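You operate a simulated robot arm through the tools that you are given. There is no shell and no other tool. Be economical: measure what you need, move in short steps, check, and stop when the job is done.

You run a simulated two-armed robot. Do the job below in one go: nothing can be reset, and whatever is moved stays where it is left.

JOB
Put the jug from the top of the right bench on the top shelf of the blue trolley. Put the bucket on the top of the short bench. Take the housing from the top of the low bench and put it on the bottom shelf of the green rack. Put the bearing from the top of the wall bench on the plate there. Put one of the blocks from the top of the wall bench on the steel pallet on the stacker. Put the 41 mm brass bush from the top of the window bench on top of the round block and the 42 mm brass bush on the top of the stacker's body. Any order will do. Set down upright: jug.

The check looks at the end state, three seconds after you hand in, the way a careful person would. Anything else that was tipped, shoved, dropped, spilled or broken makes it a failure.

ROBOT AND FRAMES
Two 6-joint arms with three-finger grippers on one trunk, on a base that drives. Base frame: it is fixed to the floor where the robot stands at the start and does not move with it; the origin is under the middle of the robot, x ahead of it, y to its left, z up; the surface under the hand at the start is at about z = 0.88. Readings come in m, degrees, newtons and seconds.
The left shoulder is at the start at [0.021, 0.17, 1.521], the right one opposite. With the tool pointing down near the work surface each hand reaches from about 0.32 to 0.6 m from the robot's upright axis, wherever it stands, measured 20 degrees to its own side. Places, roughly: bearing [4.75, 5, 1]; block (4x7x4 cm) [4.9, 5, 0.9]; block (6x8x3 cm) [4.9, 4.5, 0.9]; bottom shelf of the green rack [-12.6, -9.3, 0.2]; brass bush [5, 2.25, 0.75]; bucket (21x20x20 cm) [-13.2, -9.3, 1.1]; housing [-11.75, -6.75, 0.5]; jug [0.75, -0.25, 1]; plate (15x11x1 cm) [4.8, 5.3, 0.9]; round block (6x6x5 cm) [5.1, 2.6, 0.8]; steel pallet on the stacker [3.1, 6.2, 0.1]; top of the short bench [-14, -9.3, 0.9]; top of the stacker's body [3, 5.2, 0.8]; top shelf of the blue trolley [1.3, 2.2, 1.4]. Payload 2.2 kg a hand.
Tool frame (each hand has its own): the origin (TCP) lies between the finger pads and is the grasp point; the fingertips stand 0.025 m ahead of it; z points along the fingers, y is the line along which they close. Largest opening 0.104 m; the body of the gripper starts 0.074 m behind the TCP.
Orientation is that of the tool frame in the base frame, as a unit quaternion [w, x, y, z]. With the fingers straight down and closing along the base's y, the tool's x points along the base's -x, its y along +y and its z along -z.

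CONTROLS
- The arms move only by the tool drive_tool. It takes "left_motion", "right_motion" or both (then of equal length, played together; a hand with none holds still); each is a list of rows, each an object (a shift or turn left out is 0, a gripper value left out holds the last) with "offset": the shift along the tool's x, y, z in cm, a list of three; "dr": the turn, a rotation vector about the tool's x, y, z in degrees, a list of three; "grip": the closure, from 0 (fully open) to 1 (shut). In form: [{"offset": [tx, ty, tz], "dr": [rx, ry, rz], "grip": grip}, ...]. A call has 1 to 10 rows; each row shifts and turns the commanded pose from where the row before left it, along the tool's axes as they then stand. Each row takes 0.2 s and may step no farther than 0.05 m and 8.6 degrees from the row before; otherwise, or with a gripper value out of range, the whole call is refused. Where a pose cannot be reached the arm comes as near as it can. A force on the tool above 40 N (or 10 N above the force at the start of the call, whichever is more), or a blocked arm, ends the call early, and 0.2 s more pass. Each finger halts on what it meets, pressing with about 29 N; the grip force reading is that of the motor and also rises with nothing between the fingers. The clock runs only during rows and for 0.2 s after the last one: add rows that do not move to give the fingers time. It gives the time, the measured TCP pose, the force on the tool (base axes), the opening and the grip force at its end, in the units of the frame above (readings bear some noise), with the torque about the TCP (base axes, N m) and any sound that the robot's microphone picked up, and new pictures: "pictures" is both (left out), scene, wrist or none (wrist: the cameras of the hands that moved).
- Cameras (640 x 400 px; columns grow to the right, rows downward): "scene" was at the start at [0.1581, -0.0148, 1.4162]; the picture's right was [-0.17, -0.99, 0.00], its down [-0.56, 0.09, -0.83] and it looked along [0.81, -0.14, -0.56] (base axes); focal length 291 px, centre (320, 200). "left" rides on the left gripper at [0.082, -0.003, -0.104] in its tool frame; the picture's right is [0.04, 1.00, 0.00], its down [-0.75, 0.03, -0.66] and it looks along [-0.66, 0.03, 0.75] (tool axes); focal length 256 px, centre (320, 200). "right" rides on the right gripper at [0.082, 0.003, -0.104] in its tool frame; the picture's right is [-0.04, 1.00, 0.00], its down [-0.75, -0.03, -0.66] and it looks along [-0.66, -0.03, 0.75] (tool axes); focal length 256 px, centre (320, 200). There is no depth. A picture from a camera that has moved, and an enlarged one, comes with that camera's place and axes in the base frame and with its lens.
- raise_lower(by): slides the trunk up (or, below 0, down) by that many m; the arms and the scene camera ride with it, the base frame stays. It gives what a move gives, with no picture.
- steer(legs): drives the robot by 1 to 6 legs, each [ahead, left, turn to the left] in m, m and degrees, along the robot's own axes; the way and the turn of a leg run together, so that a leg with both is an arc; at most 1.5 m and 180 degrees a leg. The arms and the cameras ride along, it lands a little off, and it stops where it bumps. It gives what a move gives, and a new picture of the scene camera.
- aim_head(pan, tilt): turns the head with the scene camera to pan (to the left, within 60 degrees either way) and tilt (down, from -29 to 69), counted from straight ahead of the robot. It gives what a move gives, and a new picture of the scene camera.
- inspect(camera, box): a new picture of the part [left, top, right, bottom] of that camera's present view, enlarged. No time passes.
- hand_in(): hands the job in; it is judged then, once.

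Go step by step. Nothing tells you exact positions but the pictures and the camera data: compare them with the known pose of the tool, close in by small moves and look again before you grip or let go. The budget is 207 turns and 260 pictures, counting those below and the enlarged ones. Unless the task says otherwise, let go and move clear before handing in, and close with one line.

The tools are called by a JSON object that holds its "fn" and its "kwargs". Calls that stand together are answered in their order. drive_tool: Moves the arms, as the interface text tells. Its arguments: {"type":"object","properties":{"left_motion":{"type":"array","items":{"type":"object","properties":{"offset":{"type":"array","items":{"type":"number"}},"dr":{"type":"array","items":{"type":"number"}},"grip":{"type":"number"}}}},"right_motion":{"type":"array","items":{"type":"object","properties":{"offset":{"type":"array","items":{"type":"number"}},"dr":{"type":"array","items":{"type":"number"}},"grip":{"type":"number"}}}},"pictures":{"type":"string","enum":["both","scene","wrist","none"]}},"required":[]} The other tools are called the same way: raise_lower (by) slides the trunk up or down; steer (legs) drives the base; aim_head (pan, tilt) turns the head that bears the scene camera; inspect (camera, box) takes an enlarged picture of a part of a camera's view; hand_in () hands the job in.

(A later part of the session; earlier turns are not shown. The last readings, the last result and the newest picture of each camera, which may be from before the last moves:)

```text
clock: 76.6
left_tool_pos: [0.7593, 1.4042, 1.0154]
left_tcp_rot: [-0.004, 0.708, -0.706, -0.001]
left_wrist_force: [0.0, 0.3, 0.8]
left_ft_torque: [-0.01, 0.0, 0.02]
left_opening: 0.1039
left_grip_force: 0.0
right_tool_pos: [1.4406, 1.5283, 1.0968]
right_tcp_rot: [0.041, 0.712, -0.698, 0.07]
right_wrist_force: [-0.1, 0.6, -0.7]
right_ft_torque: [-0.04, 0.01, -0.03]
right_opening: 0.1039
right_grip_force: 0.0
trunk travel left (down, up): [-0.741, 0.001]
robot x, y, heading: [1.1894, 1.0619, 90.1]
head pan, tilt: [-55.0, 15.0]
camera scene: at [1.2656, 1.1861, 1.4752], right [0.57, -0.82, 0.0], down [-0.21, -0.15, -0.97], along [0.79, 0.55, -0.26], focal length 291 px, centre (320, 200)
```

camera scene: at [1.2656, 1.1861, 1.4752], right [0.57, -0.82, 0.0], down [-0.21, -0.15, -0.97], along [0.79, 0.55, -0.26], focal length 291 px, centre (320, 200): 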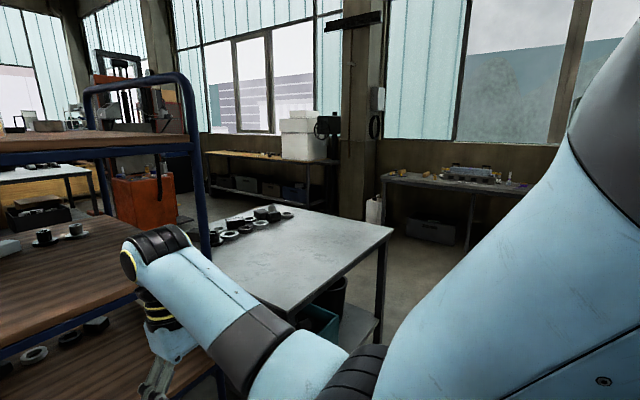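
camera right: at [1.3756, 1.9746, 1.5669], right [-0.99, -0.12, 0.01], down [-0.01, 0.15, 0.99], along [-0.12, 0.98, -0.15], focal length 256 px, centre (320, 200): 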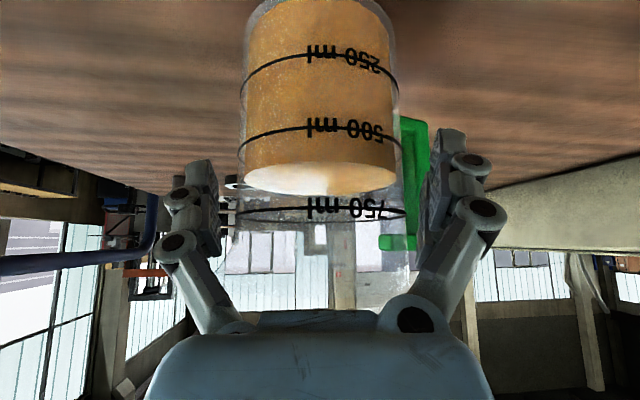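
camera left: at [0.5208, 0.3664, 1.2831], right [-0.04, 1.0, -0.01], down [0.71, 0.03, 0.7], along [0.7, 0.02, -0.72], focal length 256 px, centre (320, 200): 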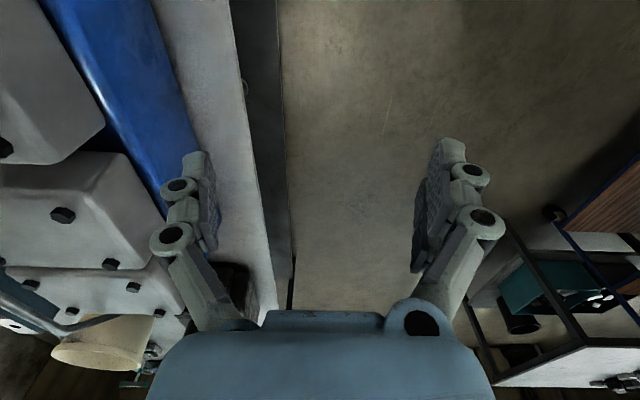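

The window bench stands at x≈4.66 and beyond, with the stacker and the wall bench to its left. I'll turn east and drive along the corridor to stand before the window bench.

{"fn": "steer", "kwargs": {"legs": [[0, 0, -90], [1.4, 0, 0], [1.25, 0, 0], [0, 1.15, 0]]}}

{"fn": "aim_head", "kwargs": {"pan": 0, "tilt": 35}}

```text
clock: 98.8
left_tool_pos: [4.0826, 2.7409, 1.0152]
left_tcp_rot: [0.005, -0.037, 0.999, -0.001]
left_wrist_force: [0.9, 0.2, 0.1]
left_ft_torque: [0.01, -0.02, 0.0]
left_opening: 0.1042
left_grip_force: 0.1
right_tool_pos: [4.2518, 2.0708, 1.0958]
right_tcp_rot: [-0.077, -0.044, 0.996, -0.024]
right_wrist_force: [-0.9, -0.2, 0.2]
right_ft_torque: [-0.01, 0.0, 0.0]
right_opening: 0.1043
right_grip_force: 0.0
trunk travel left (down, up): [-0.741, 0.001]
robot x, y, heading: [3.7734, 2.2921, 3.6]
head pan, tilt: [-55.0, 15.0]
camera scene: at [3.9002, 2.2218, 1.4752], right [-0.78, -0.63, 0.0], down [-0.16, 0.2, -0.97], along [0.61, -0.75, -0.26], focal length 291 px, centre (320, 200)
```

scene: 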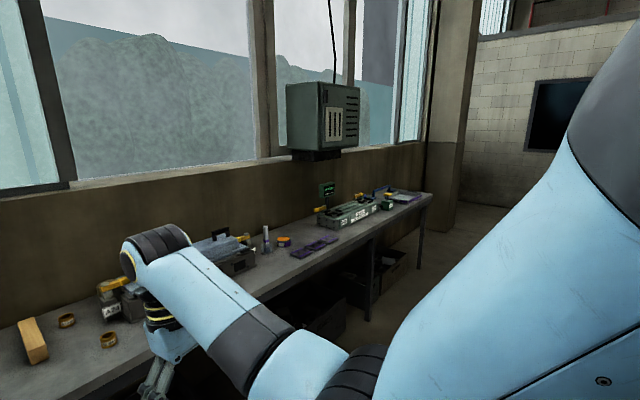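

```text
clock: 100.0
left_tool_pos: [4.0814, 2.7423, 1.015]
left_tcp_rot: [0.005, -0.037, 0.999, -0.001]
left_wrist_force: [0.2, -0.3, 0.3]
left_ft_torque: [-0.01, 0.03, 0.02]
left_opening: 0.1043
left_grip_force: 0.1
right_tool_pos: [4.2533, 2.0713, 1.0965]
right_tcp_rot: [-0.077, -0.045, 0.996, -0.023]
right_wrist_force: [-0.1, -0.1, 0.4]
right_ft_torque: [0.0, -0.01, -0.03]
right_opening: 0.1039
right_grip_force: 0.1
trunk travel left (down, up): [-0.741, 0.001]
robot x, y, heading: [3.7685, 2.2894, 3.8]
head pan, tilt: [0.0, 35.0]
camera scene: at [3.9293, 2.3002, 1.4432], right [0.07, -1.0, 0.0], down [-0.57, -0.04, -0.82], along [0.82, 0.06, -0.57], focal length 291 px, centre (320, 200)
```

scene: 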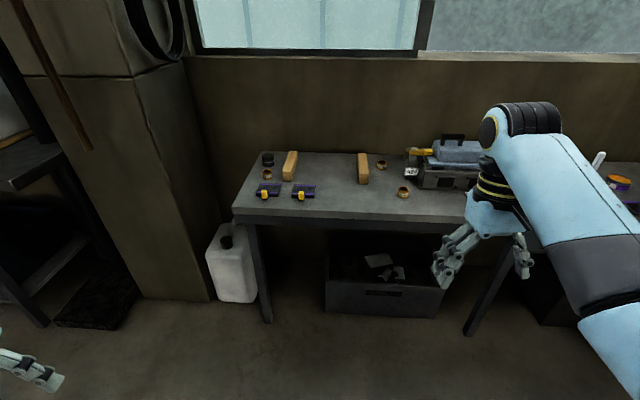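

I see the window bench with brass bushes, wooden bars and a dark round block at its left end. I'll zoom in on them.

{"fn": "inspect", "kwargs": {"camera": "scene", "box": [230, 140, 430, 220]}}

```text
3.20 times, centred on (330, 180) of scene
camera zoom: at [3.9293, 2.3002, 1.4432], right [0.07, -1.0, 0.0], down [-0.57, -0.04, -0.82], along [0.82, 0.06, -0.57], focal length 932 px, centre (288, 264)
```

zoom: 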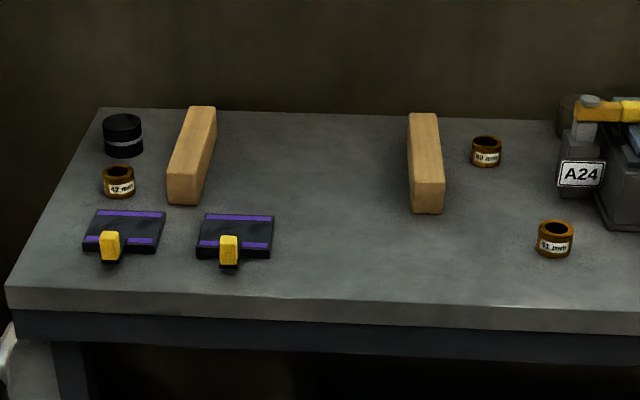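

The labels read 42 mm (far left, next to the round block) and 41 mm (front right); the third is a different size. I'll level the right hand and drive up so the 41 mm bush is in its reach.

{"fn": "drive_tool", "kwargs": {"right_motion": [{"dr": [-2.7, -4.3, 0.7], "offset": [0, 1, 0]}, {"dr": [0, -4.3, 0.7], "offset": [0, 1, 1]}, {"offset": [0, 0, 1]}], "pictures": "none"}}

{"fn": "steer", "kwargs": {"legs": [[0, 0, -3.8], [0.64, -0.08, 0]]}}

{"fn": "inspect", "kwargs": {"camera": "right", "box": [0, 0, 640, 400]}}

```text
clock: 100.8
left_tool_pos: [4.0819, 2.7408, 1.0158]
left_tcp_rot: [0.004, -0.037, 0.999, -0.001]
left_wrist_force: [0.0, -0.7, 0.6]
left_ft_torque: [0.01, -0.01, 0.0]
left_opening: 0.104
left_grip_force: 0.1
right_tool_pos: [4.2509, 2.0912, 1.0758]
right_tcp_rot: [-0.004, -0.031, 0.999, 0.004]
right_wrist_force: [-0.2, -0.2, 0.5]
right_ft_torque: [0.01, 0.0, 0.01]
right_opening: 0.1041
right_grip_force: 0.1
trunk travel left (down, up): [-0.741, 0.001]
robot x, y, heading: [3.7737, 2.2921, 4.0]
head pan, tilt: [0.0, 35.0]
```

```text
clock: 104.8
left_tool_pos: [4.7407, 2.6378, 1.0139]
left_tcp_rot: [0.004, -0.002, 1.0, -0.002]
left_wrist_force: [0.6, 0.3, -0.2]
left_ft_torque: [-0.04, 0.0, 0.04]
left_opening: 0.1041
left_grip_force: 0.0
right_tool_pos: [4.8634, 1.9781, 1.076]
right_tcp_rot: [-0.003, 0.004, 1.0, 0.004]
right_wrist_force: [0.3, -1.2, -0.1]
right_ft_torque: [0.02, 0.02, 0.03]
right_opening: 0.1038
right_grip_force: 0.0
trunk travel left (down, up): [-0.741, 0.001]
robot x, y, heading: [4.4005, 2.2084, 0.0]
head pan, tilt: [0.0, 35.0]
camera scene: at [4.558, 2.2086, 1.4432], right [0.0, -1.0, 0.0], down [-0.57, 0.0, -0.82], along [0.82, 0.0, -0.57], focal length 291 px, centre (320, 200)
```

scene: 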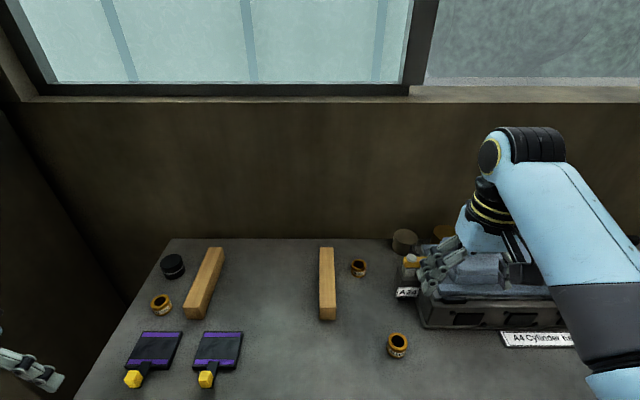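

```text
1.00 times, centred on (320, 200) of right (not enlarged: the box is as wide or as high as the picture)
camera zoom: at [4.7823, 1.9798, 1.1812], right [0.05, 1.0, 0.01], down [0.76, -0.04, 0.65], along [0.65, -0.03, -0.76], focal length 256 px, centre (320, 200)
```

zoom: 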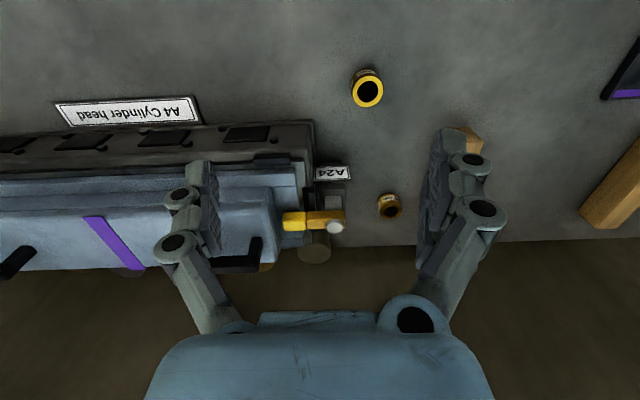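

The two views triangulate the 41 mm bush to (4.897, 2.039) with its top at z≈0.828. I'll move over it first, then lower the trunk for reach.

{"fn": "drive_tool", "kwargs": {"left_motion": [{"offset": [0, 0, -3]}, {"offset": [0, 0, 0]}, {"offset": [0, 0, 0]}], "right_motion": [{"offset": [-1.7, 3.05, 0]}, {"offset": [-1.7, 3.05, 0]}, {"offset": [0, 0, 0]}], "pictures": "none"}}

{"fn": "raise_lower", "kwargs": {"by": -0.13}}

{"fn": "inspect", "kwargs": {"camera": "right", "box": [0, 0, 640, 400]}}

```text
clock: 105.6
left_tool_pos: [4.741, 2.6381, 1.0453]
left_tcp_rot: [0.004, -0.002, 1.0, -0.001]
left_wrist_force: [-0.9, -0.3, -0.2]
left_ft_torque: [0.0, -0.03, -0.01]
left_opening: 0.1043
left_grip_force: 0.2
right_tool_pos: [4.8966, 2.0358, 1.0767]
right_tcp_rot: [-0.003, 0.005, 1.0, 0.004]
right_wrist_force: [-0.3, -0.5, -0.3]
right_ft_torque: [0.04, -0.04, -0.04]
right_opening: 0.1042
right_grip_force: 0.0
trunk travel left (down, up): [-0.741, 0.001]
robot x, y, heading: [4.4007, 2.2098, 0.1]
head pan, tilt: [0.0, 35.0]
```

```text
clock: 107.2
left_tool_pos: [4.7413, 2.6385, 0.9142]
left_tcp_rot: [0.005, -0.001, 1.0, -0.002]
left_wrist_force: [0.1, 0.6, 0.9]
left_ft_torque: [0.02, 0.01, -0.02]
left_opening: 0.1043
left_grip_force: 0.1
right_tool_pos: [4.8977, 2.0378, 0.9459]
right_tcp_rot: [-0.004, 0.004, 1.0, 0.004]
right_wrist_force: [0.6, 0.8, 0.6]
right_ft_torque: [-0.02, 0.01, 0.02]
right_opening: 0.1043
right_grip_force: 0.0
trunk travel left (down, up): [-0.611, 0.131]
robot x, y, heading: [4.3981, 2.2099, 0.0]
head pan, tilt: [0.0, 35.0]
```

```text
1.00 times, centred on (320, 200) of right (not enlarged: the box is as wide or as high as the picture)
camera zoom: at [4.8165, 2.0406, 1.0518], right [0.05, 1.0, 0.01], down [0.76, -0.04, 0.65], along [0.65, -0.03, -0.76], focal length 256 px, centre (320, 200)
```

zoom: 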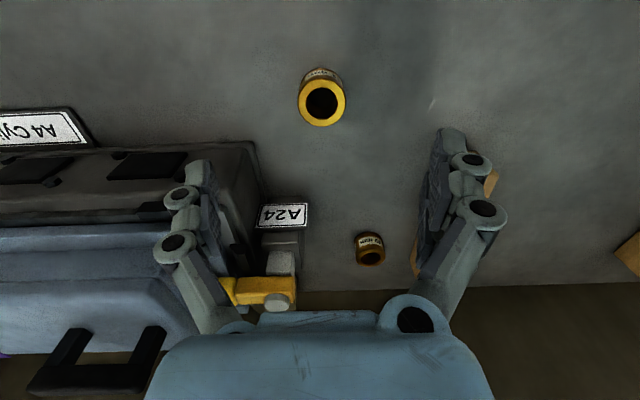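

The bush is right under the hand. To clear the cylinder head on the right, I'll half close the gripper first and then descend.

{"fn": "drive_tool", "kwargs": {"right_motion": [{"grip": 0.36, "offset": [0.3, 0.1, 0]}, {"grip": 0.36, "offset": [0, 0, 2.5]}, {"offset": [0, 0, 3]}, {"offset": [0, 0, 3]}, {"offset": [0, 0, 2]}, {"offset": [0, 0, 1]}, {"offset": [0, 0, 0]}], "pictures": "wrist"}}

{"fn": "inspect", "kwargs": {"camera": "scene", "box": [320, 220, 560, 400]}}

```text
clock: 108.8
left_tool_pos: [4.7408, 2.6379, 0.9149]
left_tcp_rot: [0.004, -0.002, 1.0, -0.001]
left_wrist_force: [0.6, -0.4, 0.2]
left_ft_torque: [-0.01, -0.01, -0.02]
left_opening: 0.1041
left_grip_force: 0.2
right_tool_pos: [4.8918, 2.0383, 0.8295]
right_tcp_rot: [-0.003, 0.005, 1.0, 0.003]
right_wrist_force: [0.9, 0.0, -0.4]
right_ft_torque: [-0.03, -0.01, 0.0]
right_opening: 0.0665
right_grip_force: 0.1
trunk travel left (down, up): [-0.611, 0.131]
robot x, y, heading: [4.4027, 2.2103, 0.0]
head pan, tilt: [0.0, 35.0]
camera right: at [4.8119, 2.041, 0.9352], right [0.05, 1.0, 0.01], down [0.76, -0.04, 0.65], along [0.65, -0.03, -0.76], focal length 256 px, centre (320, 200)
```

right: 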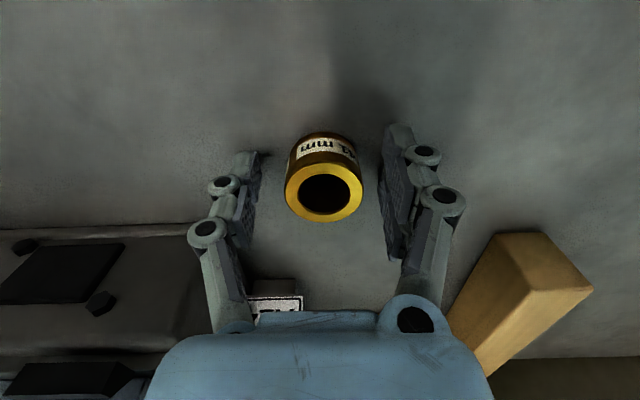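

```text
2.22 times, centred on (440, 310) of scene
camera zoom: at [4.558, 2.2087, 1.3129], right [0.0, -1.0, 0.0], down [-0.57, 0.0, -0.82], along [0.82, 0.0, -0.57], focal length 648 px, centre (53, -44)
```

zoom: 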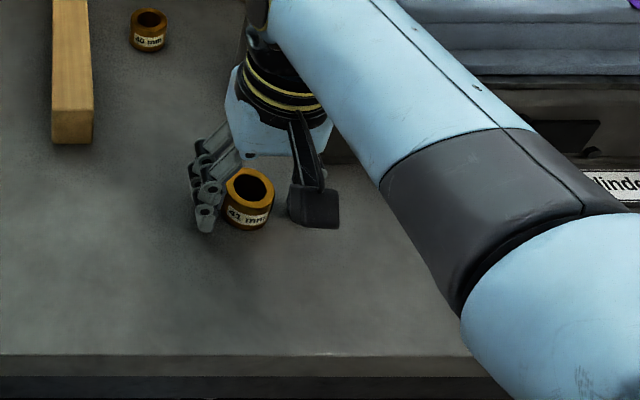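

The bush is 6 mm ahead of the grasp point, and the bench top is at z≈0.797, so I'm low enough already. I'll nudge forward and close.

{"fn": "drive_tool", "kwargs": {"right_motion": [{"offset": [-0.65, 0, 0.2]}, {"offset": [0, 0, 0]}, {"grip": 0.6}, {"grip": 1}, {"grip": 1}, {"grip": 1}], "pictures": "wrist"}}

```text
clock: 110.2
left_tool_pos: [4.7407, 2.6389, 0.9157]
left_tcp_rot: [0.004, -0.002, 1.0, -0.002]
left_wrist_force: [0.6, 0.1, -0.6]
left_ft_torque: [0.0, 0.03, 0.05]
left_opening: 0.1039
left_grip_force: 0.1
right_tool_pos: [4.8999, 2.0407, 0.8277]
right_tcp_rot: [-0.004, 0.003, 1.0, 0.003]
right_wrist_force: [-0.1, -0.6, 0.3]
right_ft_torque: [0.04, 0.0, -0.01]
right_opening: 0.0403
right_grip_force: 28.7
trunk travel left (down, up): [-0.611, 0.131]
robot x, y, heading: [4.4031, 2.2091, 0.1]
head pan, tilt: [0.0, 35.0]
camera right: at [4.8183, 2.042, 0.9334], right [0.05, 1.0, 0.01], down [0.76, -0.04, 0.65], along [0.65, -0.03, -0.76], focal length 256 px, centre (320, 200)
```

right: 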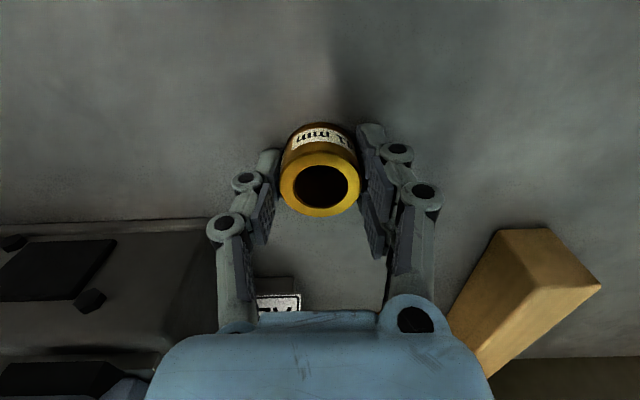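

I have the 41 mm bush (40.3 mm opening). I'll lift it clear, draw the left hand inward, and shift the base left toward the round block.

{"fn": "drive_tool", "kwargs": {"left_motion": [{"offset": [0, 0, -2]}, {"offset": [0, -3, -2]}, {"offset": [0, -3, -2]}, {"offset": [0, -3, 0]}, {"offset": [0, -3, 0]}, {"offset": [0, -2, 0]}], "right_motion": [{"offset": [0, 0, -1]}, {"offset": [0, 0, -2]}, {"offset": [0, 0, -3]}, {"offset": [0, 0, -3]}, {"offset": [0, 0, -1.5]}, {"offset": [0, 0, 0]}], "pictures": "none"}}

{"fn": "steer", "kwargs": {"legs": [[0.09, 0.57, 0]]}}

{"fn": "inspect", "kwargs": {"camera": "right", "box": [0, 0, 640, 400]}}

```text
clock: 111.6
left_tool_pos: [4.7407, 2.497, 0.9769]
left_tcp_rot: [0.005, -0.001, 1.0, -0.001]
left_wrist_force: [0.1, 0.1, -0.1]
left_ft_torque: [-0.03, 0.02, -0.02]
left_opening: 0.1041
left_grip_force: 0.0
right_tool_pos: [4.9022, 2.0383, 0.9333]
right_tcp_rot: [-0.003, 0.004, 1.0, 0.004]
right_wrist_force: [-1.2, -0.6, -2.9]
right_ft_torque: [0.01, -0.01, 0.04]
right_opening: 0.0402
right_grip_force: 29.1
trunk travel left (down, up): [-0.611, 0.131]
robot x, y, heading: [4.3962, 2.2074, 0.1]
head pan, tilt: [0.0, 35.0]
```

```text
clock: 114.8
left_tool_pos: [4.831, 3.0567, 0.9765]
left_tcp_rot: [0.004, -0.001, 1.0, -0.002]
left_wrist_force: [0.3, 0.4, -0.1]
left_ft_torque: [-0.04, 0.0, -0.01]
left_opening: 0.1042
left_grip_force: 0.0
right_tool_pos: [4.991, 2.5954, 0.933]
right_tcp_rot: [-0.003, 0.004, 1.0, 0.002]
right_wrist_force: [0.1, 0.0, -2.4]
right_ft_torque: [-0.03, 0.04, -0.01]
right_opening: 0.0406
right_grip_force: 29.1
trunk travel left (down, up): [-0.611, 0.131]
robot x, y, heading: [4.4904, 2.7708, -0.1]
head pan, tilt: [0.0, 35.0]
camera scene: at [4.6483, 2.7668, 1.3128], right [0.0, -1.0, 0.0], down [-0.57, 0.0, -0.82], along [0.82, 0.0, -0.57], focal length 291 px, centre (320, 200)
```

scene: 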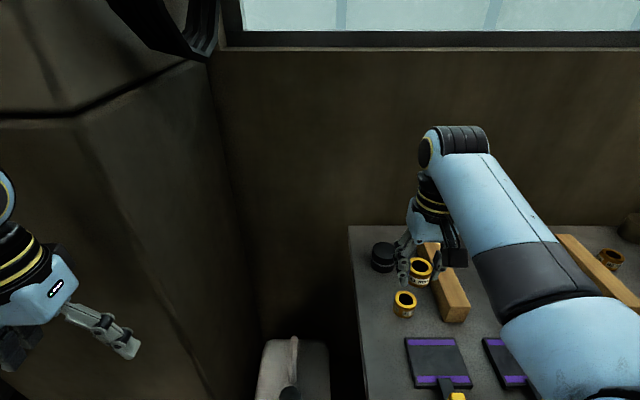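

```text
1.00 times, centred on (320, 200) of right (not enlarged: the box is as wide or as high as the picture)
camera zoom: at [4.9089, 2.5988, 1.0384], right [0.05, 1.0, 0.01], down [0.76, -0.04, 0.65], along [0.65, -0.03, -0.76], focal length 256 px, centre (320, 200)
```

zoom: 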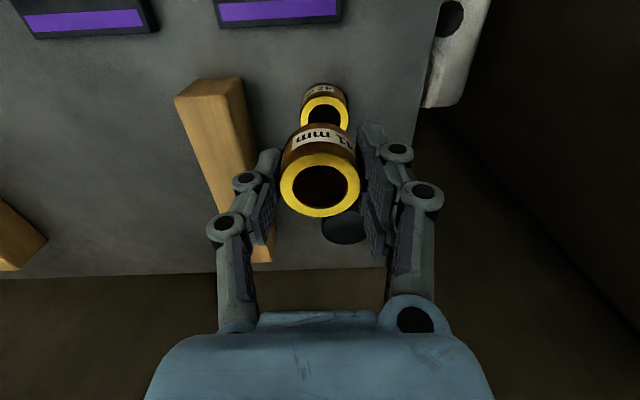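

The round block's top centre works out at (5.12, 2.62). I'll carry the bush forward over it and check from the pictures.

{"fn": "drive_tool", "kwargs": {"right_motion": [{"offset": [-3, 0.8, 0]}, {"offset": [-3.5, 0.8, 0]}, {"offset": [-3.4, 0.85, 0]}, {"offset": [-3, 0, 0]}, {"offset": [0, 0, 0]}], "pictures": "both"}}

{"fn": "inspect", "kwargs": {"camera": "scene", "box": [340, 200, 500, 300]}}

```text
clock: 116.0
left_tool_pos: [4.8304, 3.0553, 0.976]
left_tcp_rot: [0.004, -0.001, 1.0, -0.002]
left_wrist_force: [-0.9, 0.7, -0.3]
left_ft_torque: [0.03, 0.0, -0.03]
left_opening: 0.1036
left_grip_force: 0.1
right_tool_pos: [5.108, 2.6137, 0.9369]
right_tcp_rot: [-0.002, 0.004, 1.0, 0.003]
right_wrist_force: [0.5, -1.4, -2.3]
right_ft_torque: [-0.01, -0.05, 0.03]
right_opening: 0.0406
right_grip_force: 29.4
right hand out of reach, approached as far as the arm can: row 4
trunk travel left (down, up): [-0.611, 0.131]
robot x, y, heading: [4.4877, 2.7661, -0.4]
head pan, tilt: [0.0, 35.0]
camera scene: at [4.6479, 2.7663, 1.3129], right [0.0, -1.0, 0.0], down [-0.57, 0.0, -0.82], along [0.82, 0.0, -0.57], focal length 291 px, centre (320, 200)
camera right: at [5.026, 2.6166, 1.0422], right [0.05, 1.0, 0.01], down [0.76, -0.04, 0.65], along [0.65, -0.03, -0.76], focal length 256 px, centre (320, 200)
```

scene: 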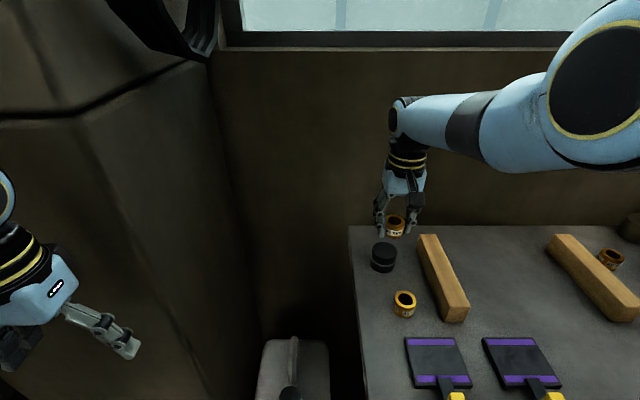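
right: 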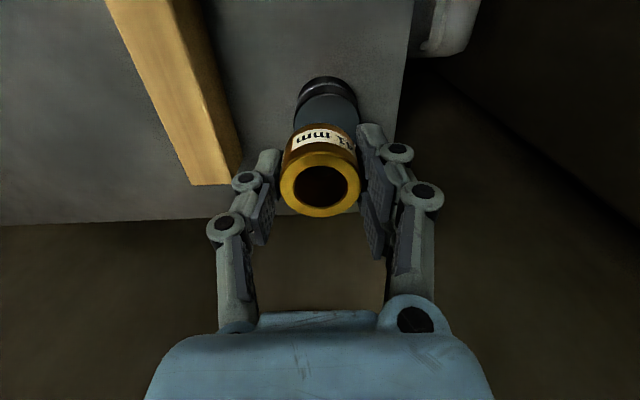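

```text
4.00 times, centred on (420, 250) of scene
camera zoom: at [4.6479, 2.7663, 1.3129], right [0.0, -1.0, 0.0], down [-0.57, 0.0, -0.82], along [0.82, 0.0, -0.57], focal length 1165 px, centre (-80, 0)
```

zoom: 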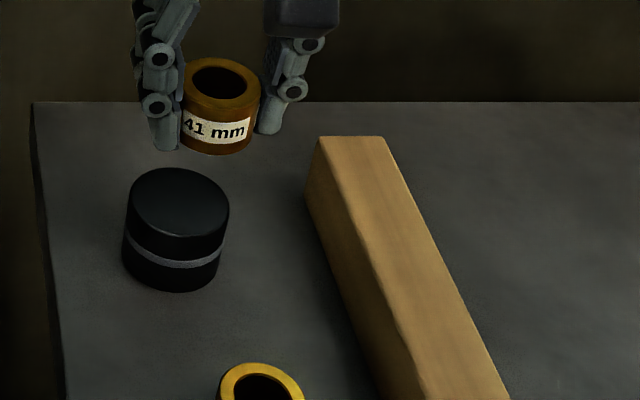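

The bush is 12 mm short of the block's centre (5.12, 2.619) at the arm's limit. I'll move the base forward a little and check again.

{"fn": "steer", "kwargs": {"legs": [[0.03, 0, 0]]}}

```text
clock: 117.0
left_tool_pos: [4.8585, 3.0556, 0.976]
left_tcp_rot: [0.0, 0.0, 1.0, -0.002]
left_wrist_force: [-0.7, -0.7, -0.7]
left_ft_torque: [0.03, 0.01, 0.01]
left_opening: 0.1037
left_grip_force: 0.0
right_tool_pos: [5.1378, 2.6143, 0.9369]
right_tcp_rot: [-0.003, 0.004, 1.0, 0.001]
right_wrist_force: [-0.7, -0.3, -2.1]
right_ft_torque: [-0.01, 0.01, 0.04]
right_opening: 0.0403
right_grip_force: 29.2
trunk travel left (down, up): [-0.611, 0.131]
robot x, y, heading: [4.5221, 2.7632, 0.2]
head pan, tilt: [0.0, 35.0]
stopped in leg 1: the force on the tool passed its limit at 75 N (the readings are from after the stop); the commanded pose is now the measured one
camera scene: at [4.6794, 2.7663, 1.3128], right [0.0, -1.0, 0.0], down [-0.57, 0.0, -0.82], along [0.82, 0.0, -0.57], focal length 291 px, centre (320, 200)
```

scene: 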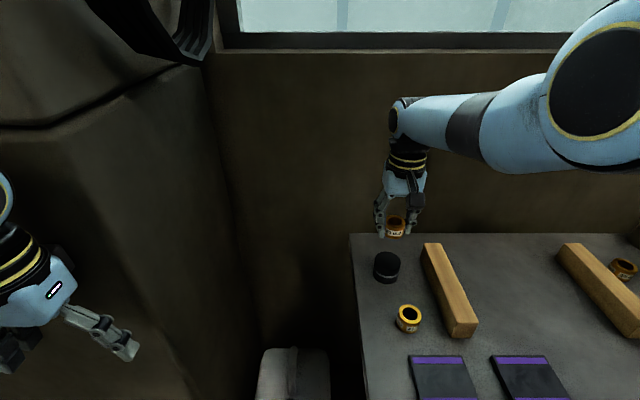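

The left hand touched the pillar; I'll draw it back, centre the right hand over the block, and then lower with the trunk.

{"fn": "drive_tool", "kwargs": {"left_motion": [{"offset": [2, 0, 0]}, {"offset": [2, 0, 0]}, {"offset": [0, -2, 0]}, {"offset": [0, 0, 0]}], "right_motion": [{"offset": [0.9, 0.25, 0]}, {"offset": [0.9, 0.25, 0]}, {"offset": [0, 0, 0]}, {"offset": [0, 0, 0]}], "pictures": "none"}}

{"fn": "raise_lower", "kwargs": {"by": -0.04}}

{"fn": "inspect", "kwargs": {"camera": "scene", "box": [340, 180, 500, 280]}}

{"fn": "inspect", "kwargs": {"camera": "right", "box": [160, 50, 480, 250]}}

```text
clock: 118.0
left_tool_pos: [4.817, 3.0369, 0.9753]
left_tcp_rot: [0.002, -0.001, 1.0, -0.001]
left_wrist_force: [-0.1, 0.0, 1.0]
left_ft_torque: [0.0, 0.0, 0.01]
left_opening: 0.104
left_grip_force: 0.0
right_tool_pos: [5.1194, 2.6208, 0.936]
right_tcp_rot: [-0.004, 0.004, 1.0, 0.003]
right_wrist_force: [-0.4, 1.2, -1.5]
right_ft_torque: [-0.02, -0.04, 0.03]
right_opening: 0.0404
right_grip_force: 29.0
trunk travel left (down, up): [-0.611, 0.131]
robot x, y, heading: [4.5185, 2.7674, 0.0]
head pan, tilt: [0.0, 35.0]
```

```text
clock: 118.9
left_tool_pos: [4.8183, 3.0354, 0.9366]
left_tcp_rot: [0.002, 0.001, 1.0, -0.002]
left_wrist_force: [0.1, 0.0, -0.4]
left_ft_torque: [0.01, -0.02, -0.01]
left_opening: 0.1039
left_grip_force: 0.1
right_tool_pos: [5.1198, 2.6191, 0.8973]
right_tcp_rot: [-0.003, 0.005, 1.0, 0.003]
right_wrist_force: [0.2, 0.2, -1.9]
right_ft_torque: [-0.02, 0.02, 0.01]
right_opening: 0.0402
right_grip_force: 29.1
trunk travel left (down, up): [-0.571, 0.171]
robot x, y, heading: [4.5218, 2.7658, 0.1]
head pan, tilt: [0.0, 35.0]
```

```text
4.00 times, centred on (420, 230) of scene
camera zoom: at [4.6788, 2.7665, 1.2727], right [0.0, -1.0, 0.0], down [-0.57, 0.0, -0.82], along [0.82, 0.0, -0.57], focal length 1165 px, centre (-80, 80)
```

zoom: 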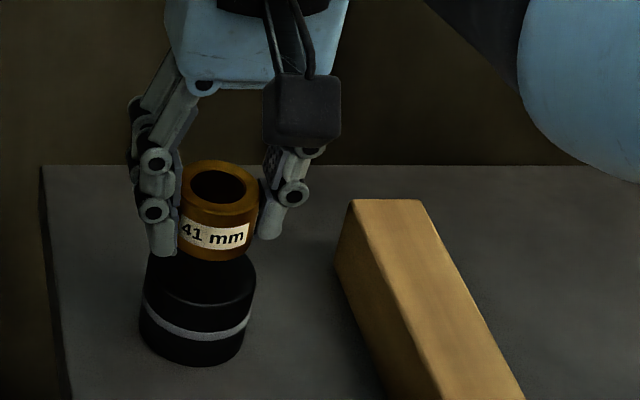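

```text
2.00 times, centred on (320, 150) of right
camera zoom: at [5.0386, 2.6221, 1.002], right [0.05, 1.0, 0.01], down [0.76, -0.04, 0.65], along [0.65, -0.03, -0.76], focal length 512 px, centre (320, 300)
```

zoom: 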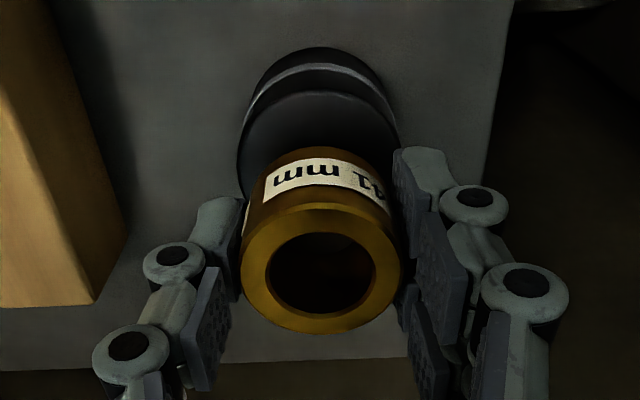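

The bush and block are concentric to within about 3 mm. I'll lower in small steps until contact.

{"fn": "drive_tool", "kwargs": {"right_motion": [{"offset": [0, 0, 0.7]}, {"offset": [0, 0, 0.5]}, {"offset": [0, 0, 0.3]}, {"offset": [0, 0, 0]}], "pictures": "none"}}

{"fn": "inspect", "kwargs": {"camera": "scene", "box": [340, 180, 500, 280]}}

```text
clock: 119.9
left_tool_pos: [4.8187, 3.0367, 0.937]
left_tcp_rot: [0.002, 0.0, 1.0, -0.001]
left_wrist_force: [-0.9, 0.0, 0.1]
left_ft_torque: [-0.02, -0.03, 0.05]
left_opening: 0.1041
left_grip_force: 0.0
right_tool_pos: [5.1201, 2.6204, 0.8815]
right_tcp_rot: [-0.004, 0.004, 1.0, 0.003]
right_wrist_force: [-0.2, -1.4, -2.4]
right_ft_torque: [0.01, -0.02, -0.01]
right_opening: 0.0408
right_grip_force: 29.2
trunk travel left (down, up): [-0.571, 0.171]
robot x, y, heading: [4.5158, 2.7658, 0.0]
head pan, tilt: [0.0, 35.0]
```

```text
4.00 times, centred on (420, 230) of scene
camera zoom: at [4.679, 2.7665, 1.2726], right [0.0, -1.0, 0.0], down [-0.57, 0.0, -0.82], along [0.82, 0.0, -0.57], focal length 1165 px, centre (-80, 80)
```

zoom: 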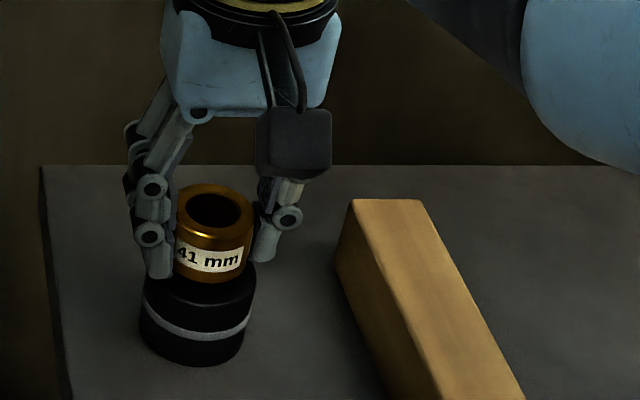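

{"fn": "drive_tool", "kwargs": {"right_motion": [{"offset": [0, 0, 0.2]}, {"offset": [0, 0, 0.2]}, {"offset": [0, 0, 0]}], "pictures": "none"}}

```text
clock: 120.7
left_tool_pos: [4.8184, 3.0349, 0.936]
left_tcp_rot: [0.002, 0.0, 1.0, -0.001]
left_wrist_force: [-1.0, 0.4, 0.5]
left_ft_torque: [0.04, 0.0, 0.01]
left_opening: 0.1039
left_grip_force: 0.1
right_tool_pos: [5.1201, 2.6197, 0.8771]
right_tcp_rot: [-0.003, 0.005, 1.0, 0.002]
right_wrist_force: [-0.6, 1.0, -2.8]
right_ft_torque: [-0.02, -0.01, 0.01]
right_opening: 0.0402
right_grip_force: 28.8
trunk travel left (down, up): [-0.571, 0.171]
robot x, y, heading: [4.5184, 2.7689, -0.2]
head pan, tilt: [0.0, 35.0]
```

{"fn": "drive_tool", "kwargs": {"right_motion": [{"offset": [0, 0, 0.2]}, {"offset": [0, 0, 0.15]}, {"offset": [0, 0, 0]}], "pictures": "none"}}

{"fn": "inspect", "kwargs": {"camera": "scene", "box": [360, 210, 440, 280]}}

```text
clock: 121.5
left_tool_pos: [4.8189, 3.0366, 0.9355]
left_tcp_rot: [0.003, 0.0, 1.0, -0.002]
left_wrist_force: [-0.7, 0.0, 0.5]
left_ft_torque: [-0.07, 0.03, 0.05]
left_opening: 0.1042
left_grip_force: 0.0
right_tool_pos: [5.1195, 2.6198, 0.8736]
right_tcp_rot: [-0.003, 0.004, 1.0, 0.003]
right_wrist_force: [0.7, 0.6, -2.2]
right_ft_torque: [0.02, 0.0, -0.02]
right_opening: 0.0406
right_grip_force: 29.1
trunk travel left (down, up): [-0.571, 0.171]
robot x, y, heading: [4.5208, 2.7695, -0.0]
head pan, tilt: [0.0, 35.0]
```

```text
5.71 times, centred on (400, 245) of scene
camera zoom: at [4.679, 2.7665, 1.2726], right [0.0, -1.0, 0.0], down [-0.57, 0.0, -0.82], along [0.82, 0.0, -0.57], focal length 1665 px, centre (-137, -57)
```

zoom: 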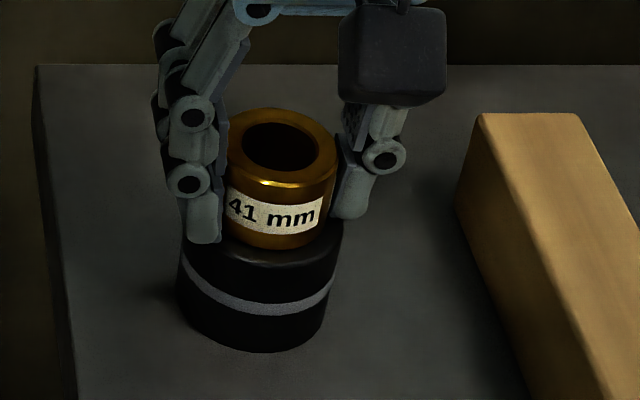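

{"fn": "drive_tool", "kwargs": {"right_motion": [{"offset": [0, 0, 0.15]}, {"offset": [0, 0, 0.15]}, {"offset": [0, 0, 0]}], "pictures": "none"}}

```text
clock: 122.3
left_tool_pos: [4.8163, 3.0365, 0.9368]
left_tcp_rot: [0.003, 0.0, 1.0, -0.002]
left_wrist_force: [-0.6, 0.4, -0.1]
left_ft_torque: [-0.02, -0.04, 0.01]
left_opening: 0.1041
left_grip_force: 0.0
right_tool_pos: [5.1195, 2.6194, 0.8748]
right_tcp_rot: [-0.001, 0.004, 1.0, 0.003]
right_wrist_force: [0.3, -4.0, 18.3]
right_ft_torque: [-0.03, 0.38, 0.03]
right_opening: 0.0406
right_grip_force: 29.1
trunk travel left (down, up): [-0.571, 0.171]
robot x, y, heading: [4.5183, 2.7688, 0.1]
head pan, tilt: [0.0, 35.0]
```

It's in contact (18 N). I'll relieve slightly, open partly, and rise.

{"fn": "drive_tool", "kwargs": {"right_motion": [{"offset": [0, 0, -0.2]}, {"offset": [0, 0, 0]}, {"grip": 0.45}, {"grip": 0.4}, {"offset": [0, 0, -1]}, {"offset": [0, 0, -3]}, {"offset": [0, 0, -4]}, {"offset": [0, 0, 0]}], "pictures": "both"}}

```text
clock: 124.1
left_tool_pos: [4.8177, 3.0372, 0.9356]
left_tcp_rot: [0.002, 0.0, 1.0, -0.002]
left_wrist_force: [0.4, -0.6, 0.4]
left_ft_torque: [-0.02, -0.02, 0.03]
left_opening: 0.1037
left_grip_force: 0.1
right_tool_pos: [5.1241, 2.6173, 0.9562]
right_tcp_rot: [-0.004, 0.003, 1.0, 0.003]
right_wrist_force: [0.3, -0.5, 0.2]
right_ft_torque: [0.0, 0.03, 0.01]
right_opening: 0.0624
right_grip_force: 0.0
trunk travel left (down, up): [-0.571, 0.171]
robot x, y, heading: [4.5192, 2.7677, 0.2]
head pan, tilt: [0.0, 35.0]
camera scene: at [4.679, 2.7664, 1.2726], right [0.0, -1.0, 0.0], down [-0.57, 0.0, -0.82], along [0.82, 0.0, -0.57], focal length 291 px, centre (320, 200)
camera right: at [5.0407, 2.62, 1.0606], right [0.05, 1.0, 0.01], down [0.76, -0.04, 0.65], along [0.65, -0.03, -0.76], focal length 256 px, centre (320, 200)
```

scene: 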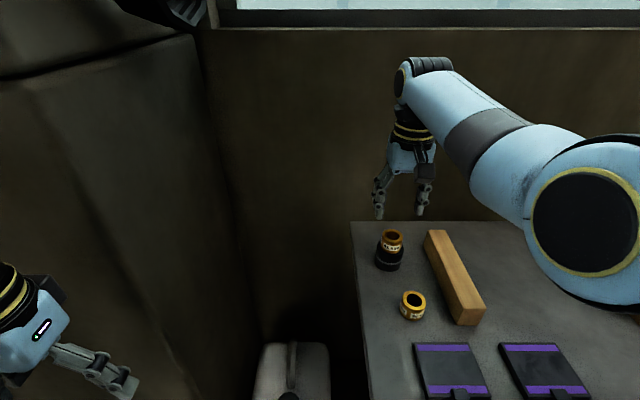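
right: 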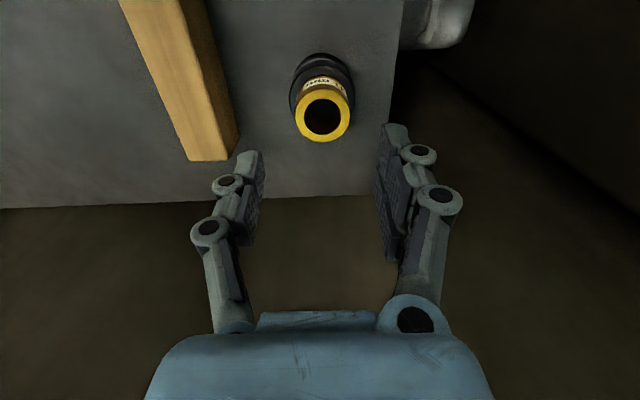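

The 41 mm bush is on the round block. Next is the 42 mm bush at about (5.00, 2.604); I'll move over it.

{"fn": "drive_tool", "kwargs": {"right_motion": [{"offset": [4, -0.4, 0]}, {"offset": [4, -0.5, 0]}, {"offset": [4.4, -0.5, 0]}, {"offset": [0, 0, 3]}, {"offset": [0, 0, 2]}, {"offset": [0, 0, 0]}], "pictures": "wrist"}}

```text
clock: 125.5
left_tool_pos: [4.8179, 3.0359, 0.937]
left_tcp_rot: [0.003, 0.0, 1.0, -0.002]
left_wrist_force: [0.2, -0.7, -0.9]
left_ft_torque: [0.0, 0.03, 0.02]
left_opening: 0.104
left_grip_force: 0.0
right_tool_pos: [5.0048, 2.6003, 0.9107]
right_tcp_rot: [0.004, 0.005, 1.0, -0.003]
right_wrist_force: [-0.6, 0.0, -0.3]
right_ft_torque: [0.0, 0.01, 0.03]
right_opening: 0.0623
right_grip_force: 0.0
trunk travel left (down, up): [-0.571, 0.171]
robot x, y, heading: [4.5196, 2.7657, 0.2]
head pan, tilt: [0.0, 35.0]
camera right: at [4.922, 2.6033, 1.0146], right [0.05, 1.0, -0.01], down [0.75, -0.04, 0.66], along [0.66, -0.04, -0.75], focal length 256 px, centre (320, 200)
```

right: 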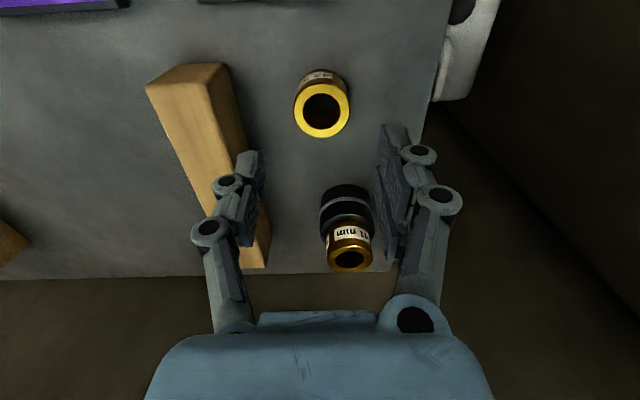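

The 42 mm bush's top is at (4.994, 2.600), with 1.5 cm clearance to the wooden bar. I'll narrow the fingers and descend.

{"fn": "drive_tool", "kwargs": {"right_motion": [{"offset": [1.0, 0, 0], "grip": 0.45}, {"offset": [0, 0, 3]}, {"offset": [0, 0, 3]}, {"offset": [0, 0, 1.5]}, {"offset": [0, 0, 0.8]}, {"offset": [0, 0, 0]}], "pictures": "wrist"}}

```text
clock: 127.0
left_tool_pos: [4.8172, 3.0366, 0.9364]
left_tcp_rot: [0.003, 0.001, 1.0, -0.002]
left_wrist_force: [-0.1, 0.3, -0.1]
left_ft_torque: [-0.03, 0.0, 0.01]
left_opening: 0.1039
left_grip_force: 0.0
right_tool_pos: [4.9891, 2.6022, 0.8257]
right_tcp_rot: [0.003, 0.005, 1.0, -0.002]
right_wrist_force: [-3.8, 1.7, 22.1]
right_ft_torque: [0.07, 0.2, 0.09]
right_opening: 0.0407
right_grip_force: 27.1
trunk travel left (down, up): [-0.571, 0.171]
robot x, y, heading: [4.5219, 2.7658, -0.2]
head pan, tilt: [0.0, 35.0]
stopped in row 6 (right hand): the force on the tool passed its limit at 42 N (the readings are from after the stop); the commanded pose is now the measured one
camera right: at [4.9052, 2.6065, 0.9297], right [0.05, 1.0, 0.0], down [0.75, -0.04, 0.66], along [0.66, -0.03, -0.75], focal length 256 px, centre (320, 200)
```

right: 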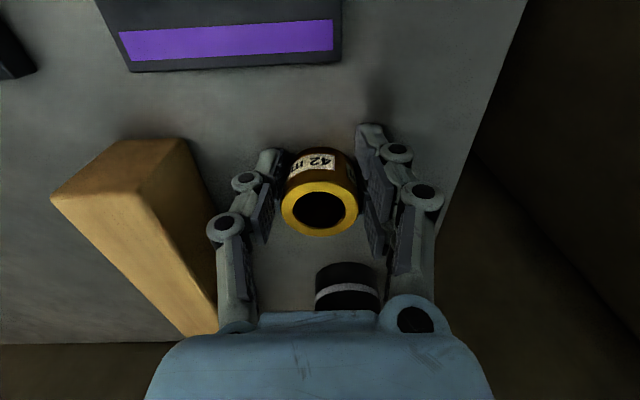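

The fingertips pressed the bench, and the fingers already sit on the bush. I'll relieve 3 mm and close fully.

{"fn": "drive_tool", "kwargs": {"right_motion": [{"offset": [0, 0, -0.3]}, {"grip": 0.6}, {"grip": 1}, {"grip": 1}, {"grip": 1}], "pictures": "wrist"}}

```text
clock: 128.2
left_tool_pos: [4.8181, 3.035, 0.9363]
left_tcp_rot: [0.002, 0.0, 1.0, -0.002]
left_wrist_force: [0.4, -0.6, 0.3]
left_ft_torque: [0.03, -0.01, -0.02]
left_opening: 0.1038
left_grip_force: 0.1
right_tool_pos: [4.9871, 2.6021, 0.8261]
right_tcp_rot: [0.001, 0.005, 1.0, -0.001]
right_wrist_force: [1.6, -0.6, 2.0]
right_ft_torque: [-0.07, 0.01, 0.02]
right_opening: 0.0406
right_grip_force: 29.4
trunk travel left (down, up): [-0.571, 0.171]
robot x, y, heading: [4.516, 2.769, 0.2]
head pan, tilt: [0.0, 35.0]
camera right: at [4.9058, 2.6056, 0.9305], right [0.05, 1.0, 0.0], down [0.75, -0.04, 0.66], along [0.66, -0.04, -0.75], focal length 256 px, centre (320, 200)
```

right: 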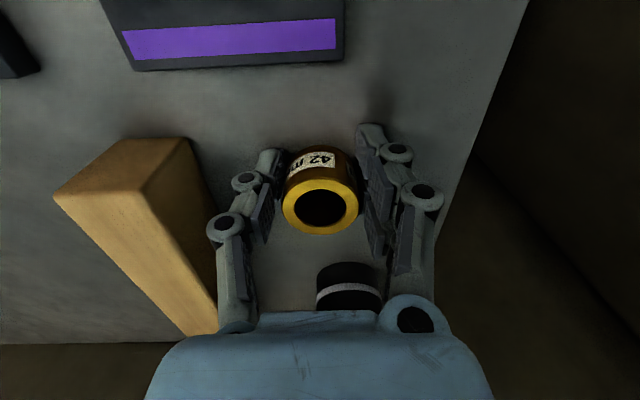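

The 42 mm bush is gripped. I'll lift it, back away, and look toward the stacker and wall bench to the north.

{"fn": "drive_tool", "kwargs": {"right_motion": [{"offset": [0, 0, -2]}, {"offset": [0, 0, -3]}, {"offset": [0, 0, -4]}, {"offset": [0, 0, -4]}, {"offset": [0, 0, 0]}], "pictures": "none"}}

{"fn": "steer", "kwargs": {"legs": [[-0.75, 0, 0], [0, 0, 60]]}}

{"fn": "aim_head", "kwargs": {"pan": 35, "tilt": 20}}

```text
clock: 129.4
left_tool_pos: [4.8182, 3.0357, 0.9361]
left_tcp_rot: [0.003, 0.0, 1.0, -0.001]
left_wrist_force: [0.1, -0.1, -0.8]
left_ft_torque: [0.05, -0.01, 0.01]
left_opening: 0.1039
left_grip_force: 0.0
right_tool_pos: [4.9891, 2.5812, 0.9548]
right_tcp_rot: [0.002, 0.012, 1.0, -0.017]
right_wrist_force: [0.4, -0.7, -2.5]
right_ft_torque: [0.03, 0.01, 0.02]
right_opening: 0.0405
right_grip_force: 29.3
trunk travel left (down, up): [-0.571, 0.171]
robot x, y, heading: [4.5235, 2.7678, 0.1]
head pan, tilt: [0.0, 35.0]
```

```text
clock: 136.2
left_tool_pos: [3.6758, 3.1506, 0.9364]
left_tcp_rot: [0.003, -0.515, 0.857, 0.0]
left_wrist_force: [0.0, -0.6, 0.2]
left_ft_torque: [-0.02, 0.02, 0.03]
left_opening: 0.1041
left_grip_force: 0.1
right_tool_pos: [4.1565, 3.0914, 0.9576]
right_tcp_rot: [0.012, -0.504, 0.863, -0.011]
right_wrist_force: [0.9, -0.6, -2.2]
right_ft_torque: [-0.03, 0.01, -0.01]
right_opening: 0.0403
right_grip_force: 29.3
trunk travel left (down, up): [-0.571, 0.171]
robot x, y, heading: [3.7724, 2.7617, 62.0]
head pan, tilt: [0.0, 35.0]
camera scene: at [3.8478, 2.9014, 1.2726], right [0.88, -0.47, 0.0], down [-0.27, -0.51, -0.82], along [0.39, 0.72, -0.57], focal length 291 px, centre (320, 200)
```

scene: 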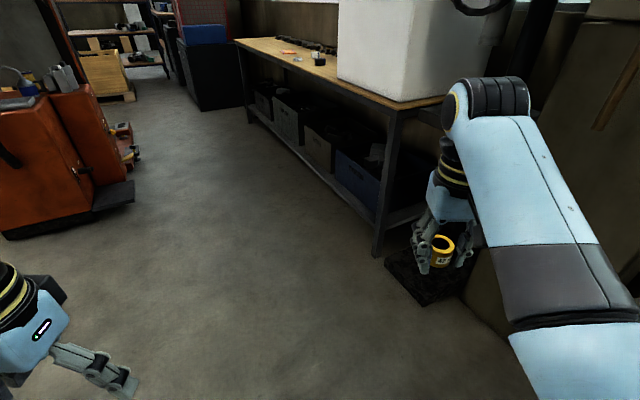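

```text
clock: 137.2
left_tool_pos: [3.6753, 3.1516, 0.9348]
left_tcp_rot: [0.003, -0.514, 0.858, 0.0]
left_wrist_force: [0.2, 0.6, -0.3]
left_ft_torque: [0.0, 0.01, 0.01]
left_opening: 0.1044
left_grip_force: 0.1
right_tool_pos: [4.158, 3.0913, 0.9594]
right_tcp_rot: [0.012, -0.504, 0.863, -0.013]
right_wrist_force: [-0.1, 0.4, -2.5]
right_ft_torque: [-0.04, 0.01, 0.0]
right_opening: 0.0403
right_grip_force: 29.2
trunk travel left (down, up): [-0.571, 0.171]
robot x, y, heading: [3.7702, 2.7643, 62.2]
head pan, tilt: [35.0, 20.0]
camera scene: at [3.7954, 2.9162, 1.2965], right [0.99, 0.12, 0.0], down [0.04, -0.34, -0.94], along [-0.11, 0.93, -0.34], focal length 291 px, centre (320, 200)
```

scene: 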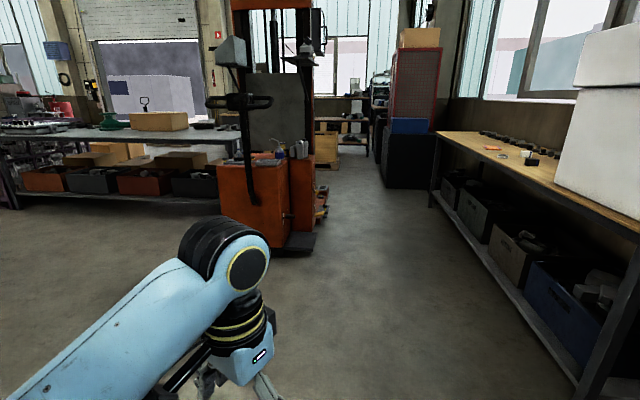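

The stacker's orange body stands at left-centre with items on its top, and the wall bench is along the right. I'll zoom in on the stacker's body.

{"fn": "inspect", "kwargs": {"camera": "scene", "box": [195, 90, 335, 260]}}

{"fn": "inspect", "kwargs": {"camera": "scene", "box": [420, 110, 580, 210]}}

```text
2.35 times, centred on (265, 175) of scene
camera zoom: at [3.7954, 2.9162, 1.2965], right [0.99, 0.12, 0.0], down [0.04, -0.34, -0.94], along [-0.11, 0.93, -0.34], focal length 686 px, centre (449, 259)
```

zoom: 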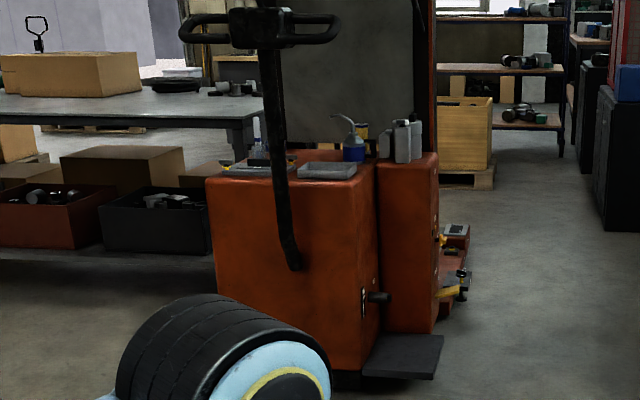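

```text
4.00 times, centred on (500, 160) of scene
camera zoom: at [3.7954, 2.9162, 1.2965], right [0.99, 0.12, 0.0], down [0.04, -0.34, -0.94], along [-0.11, 0.93, -0.34], focal length 1165 px, centre (-400, 360)
```

zoom: 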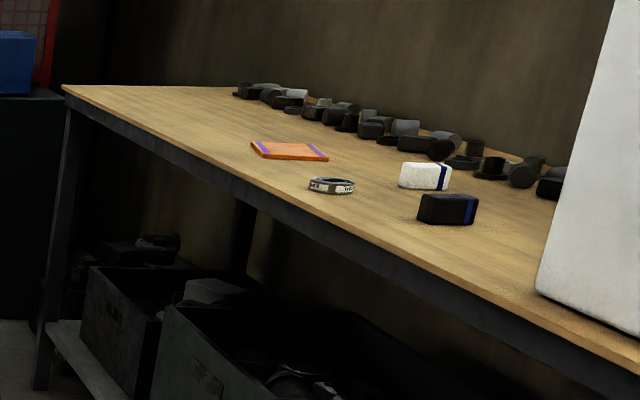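

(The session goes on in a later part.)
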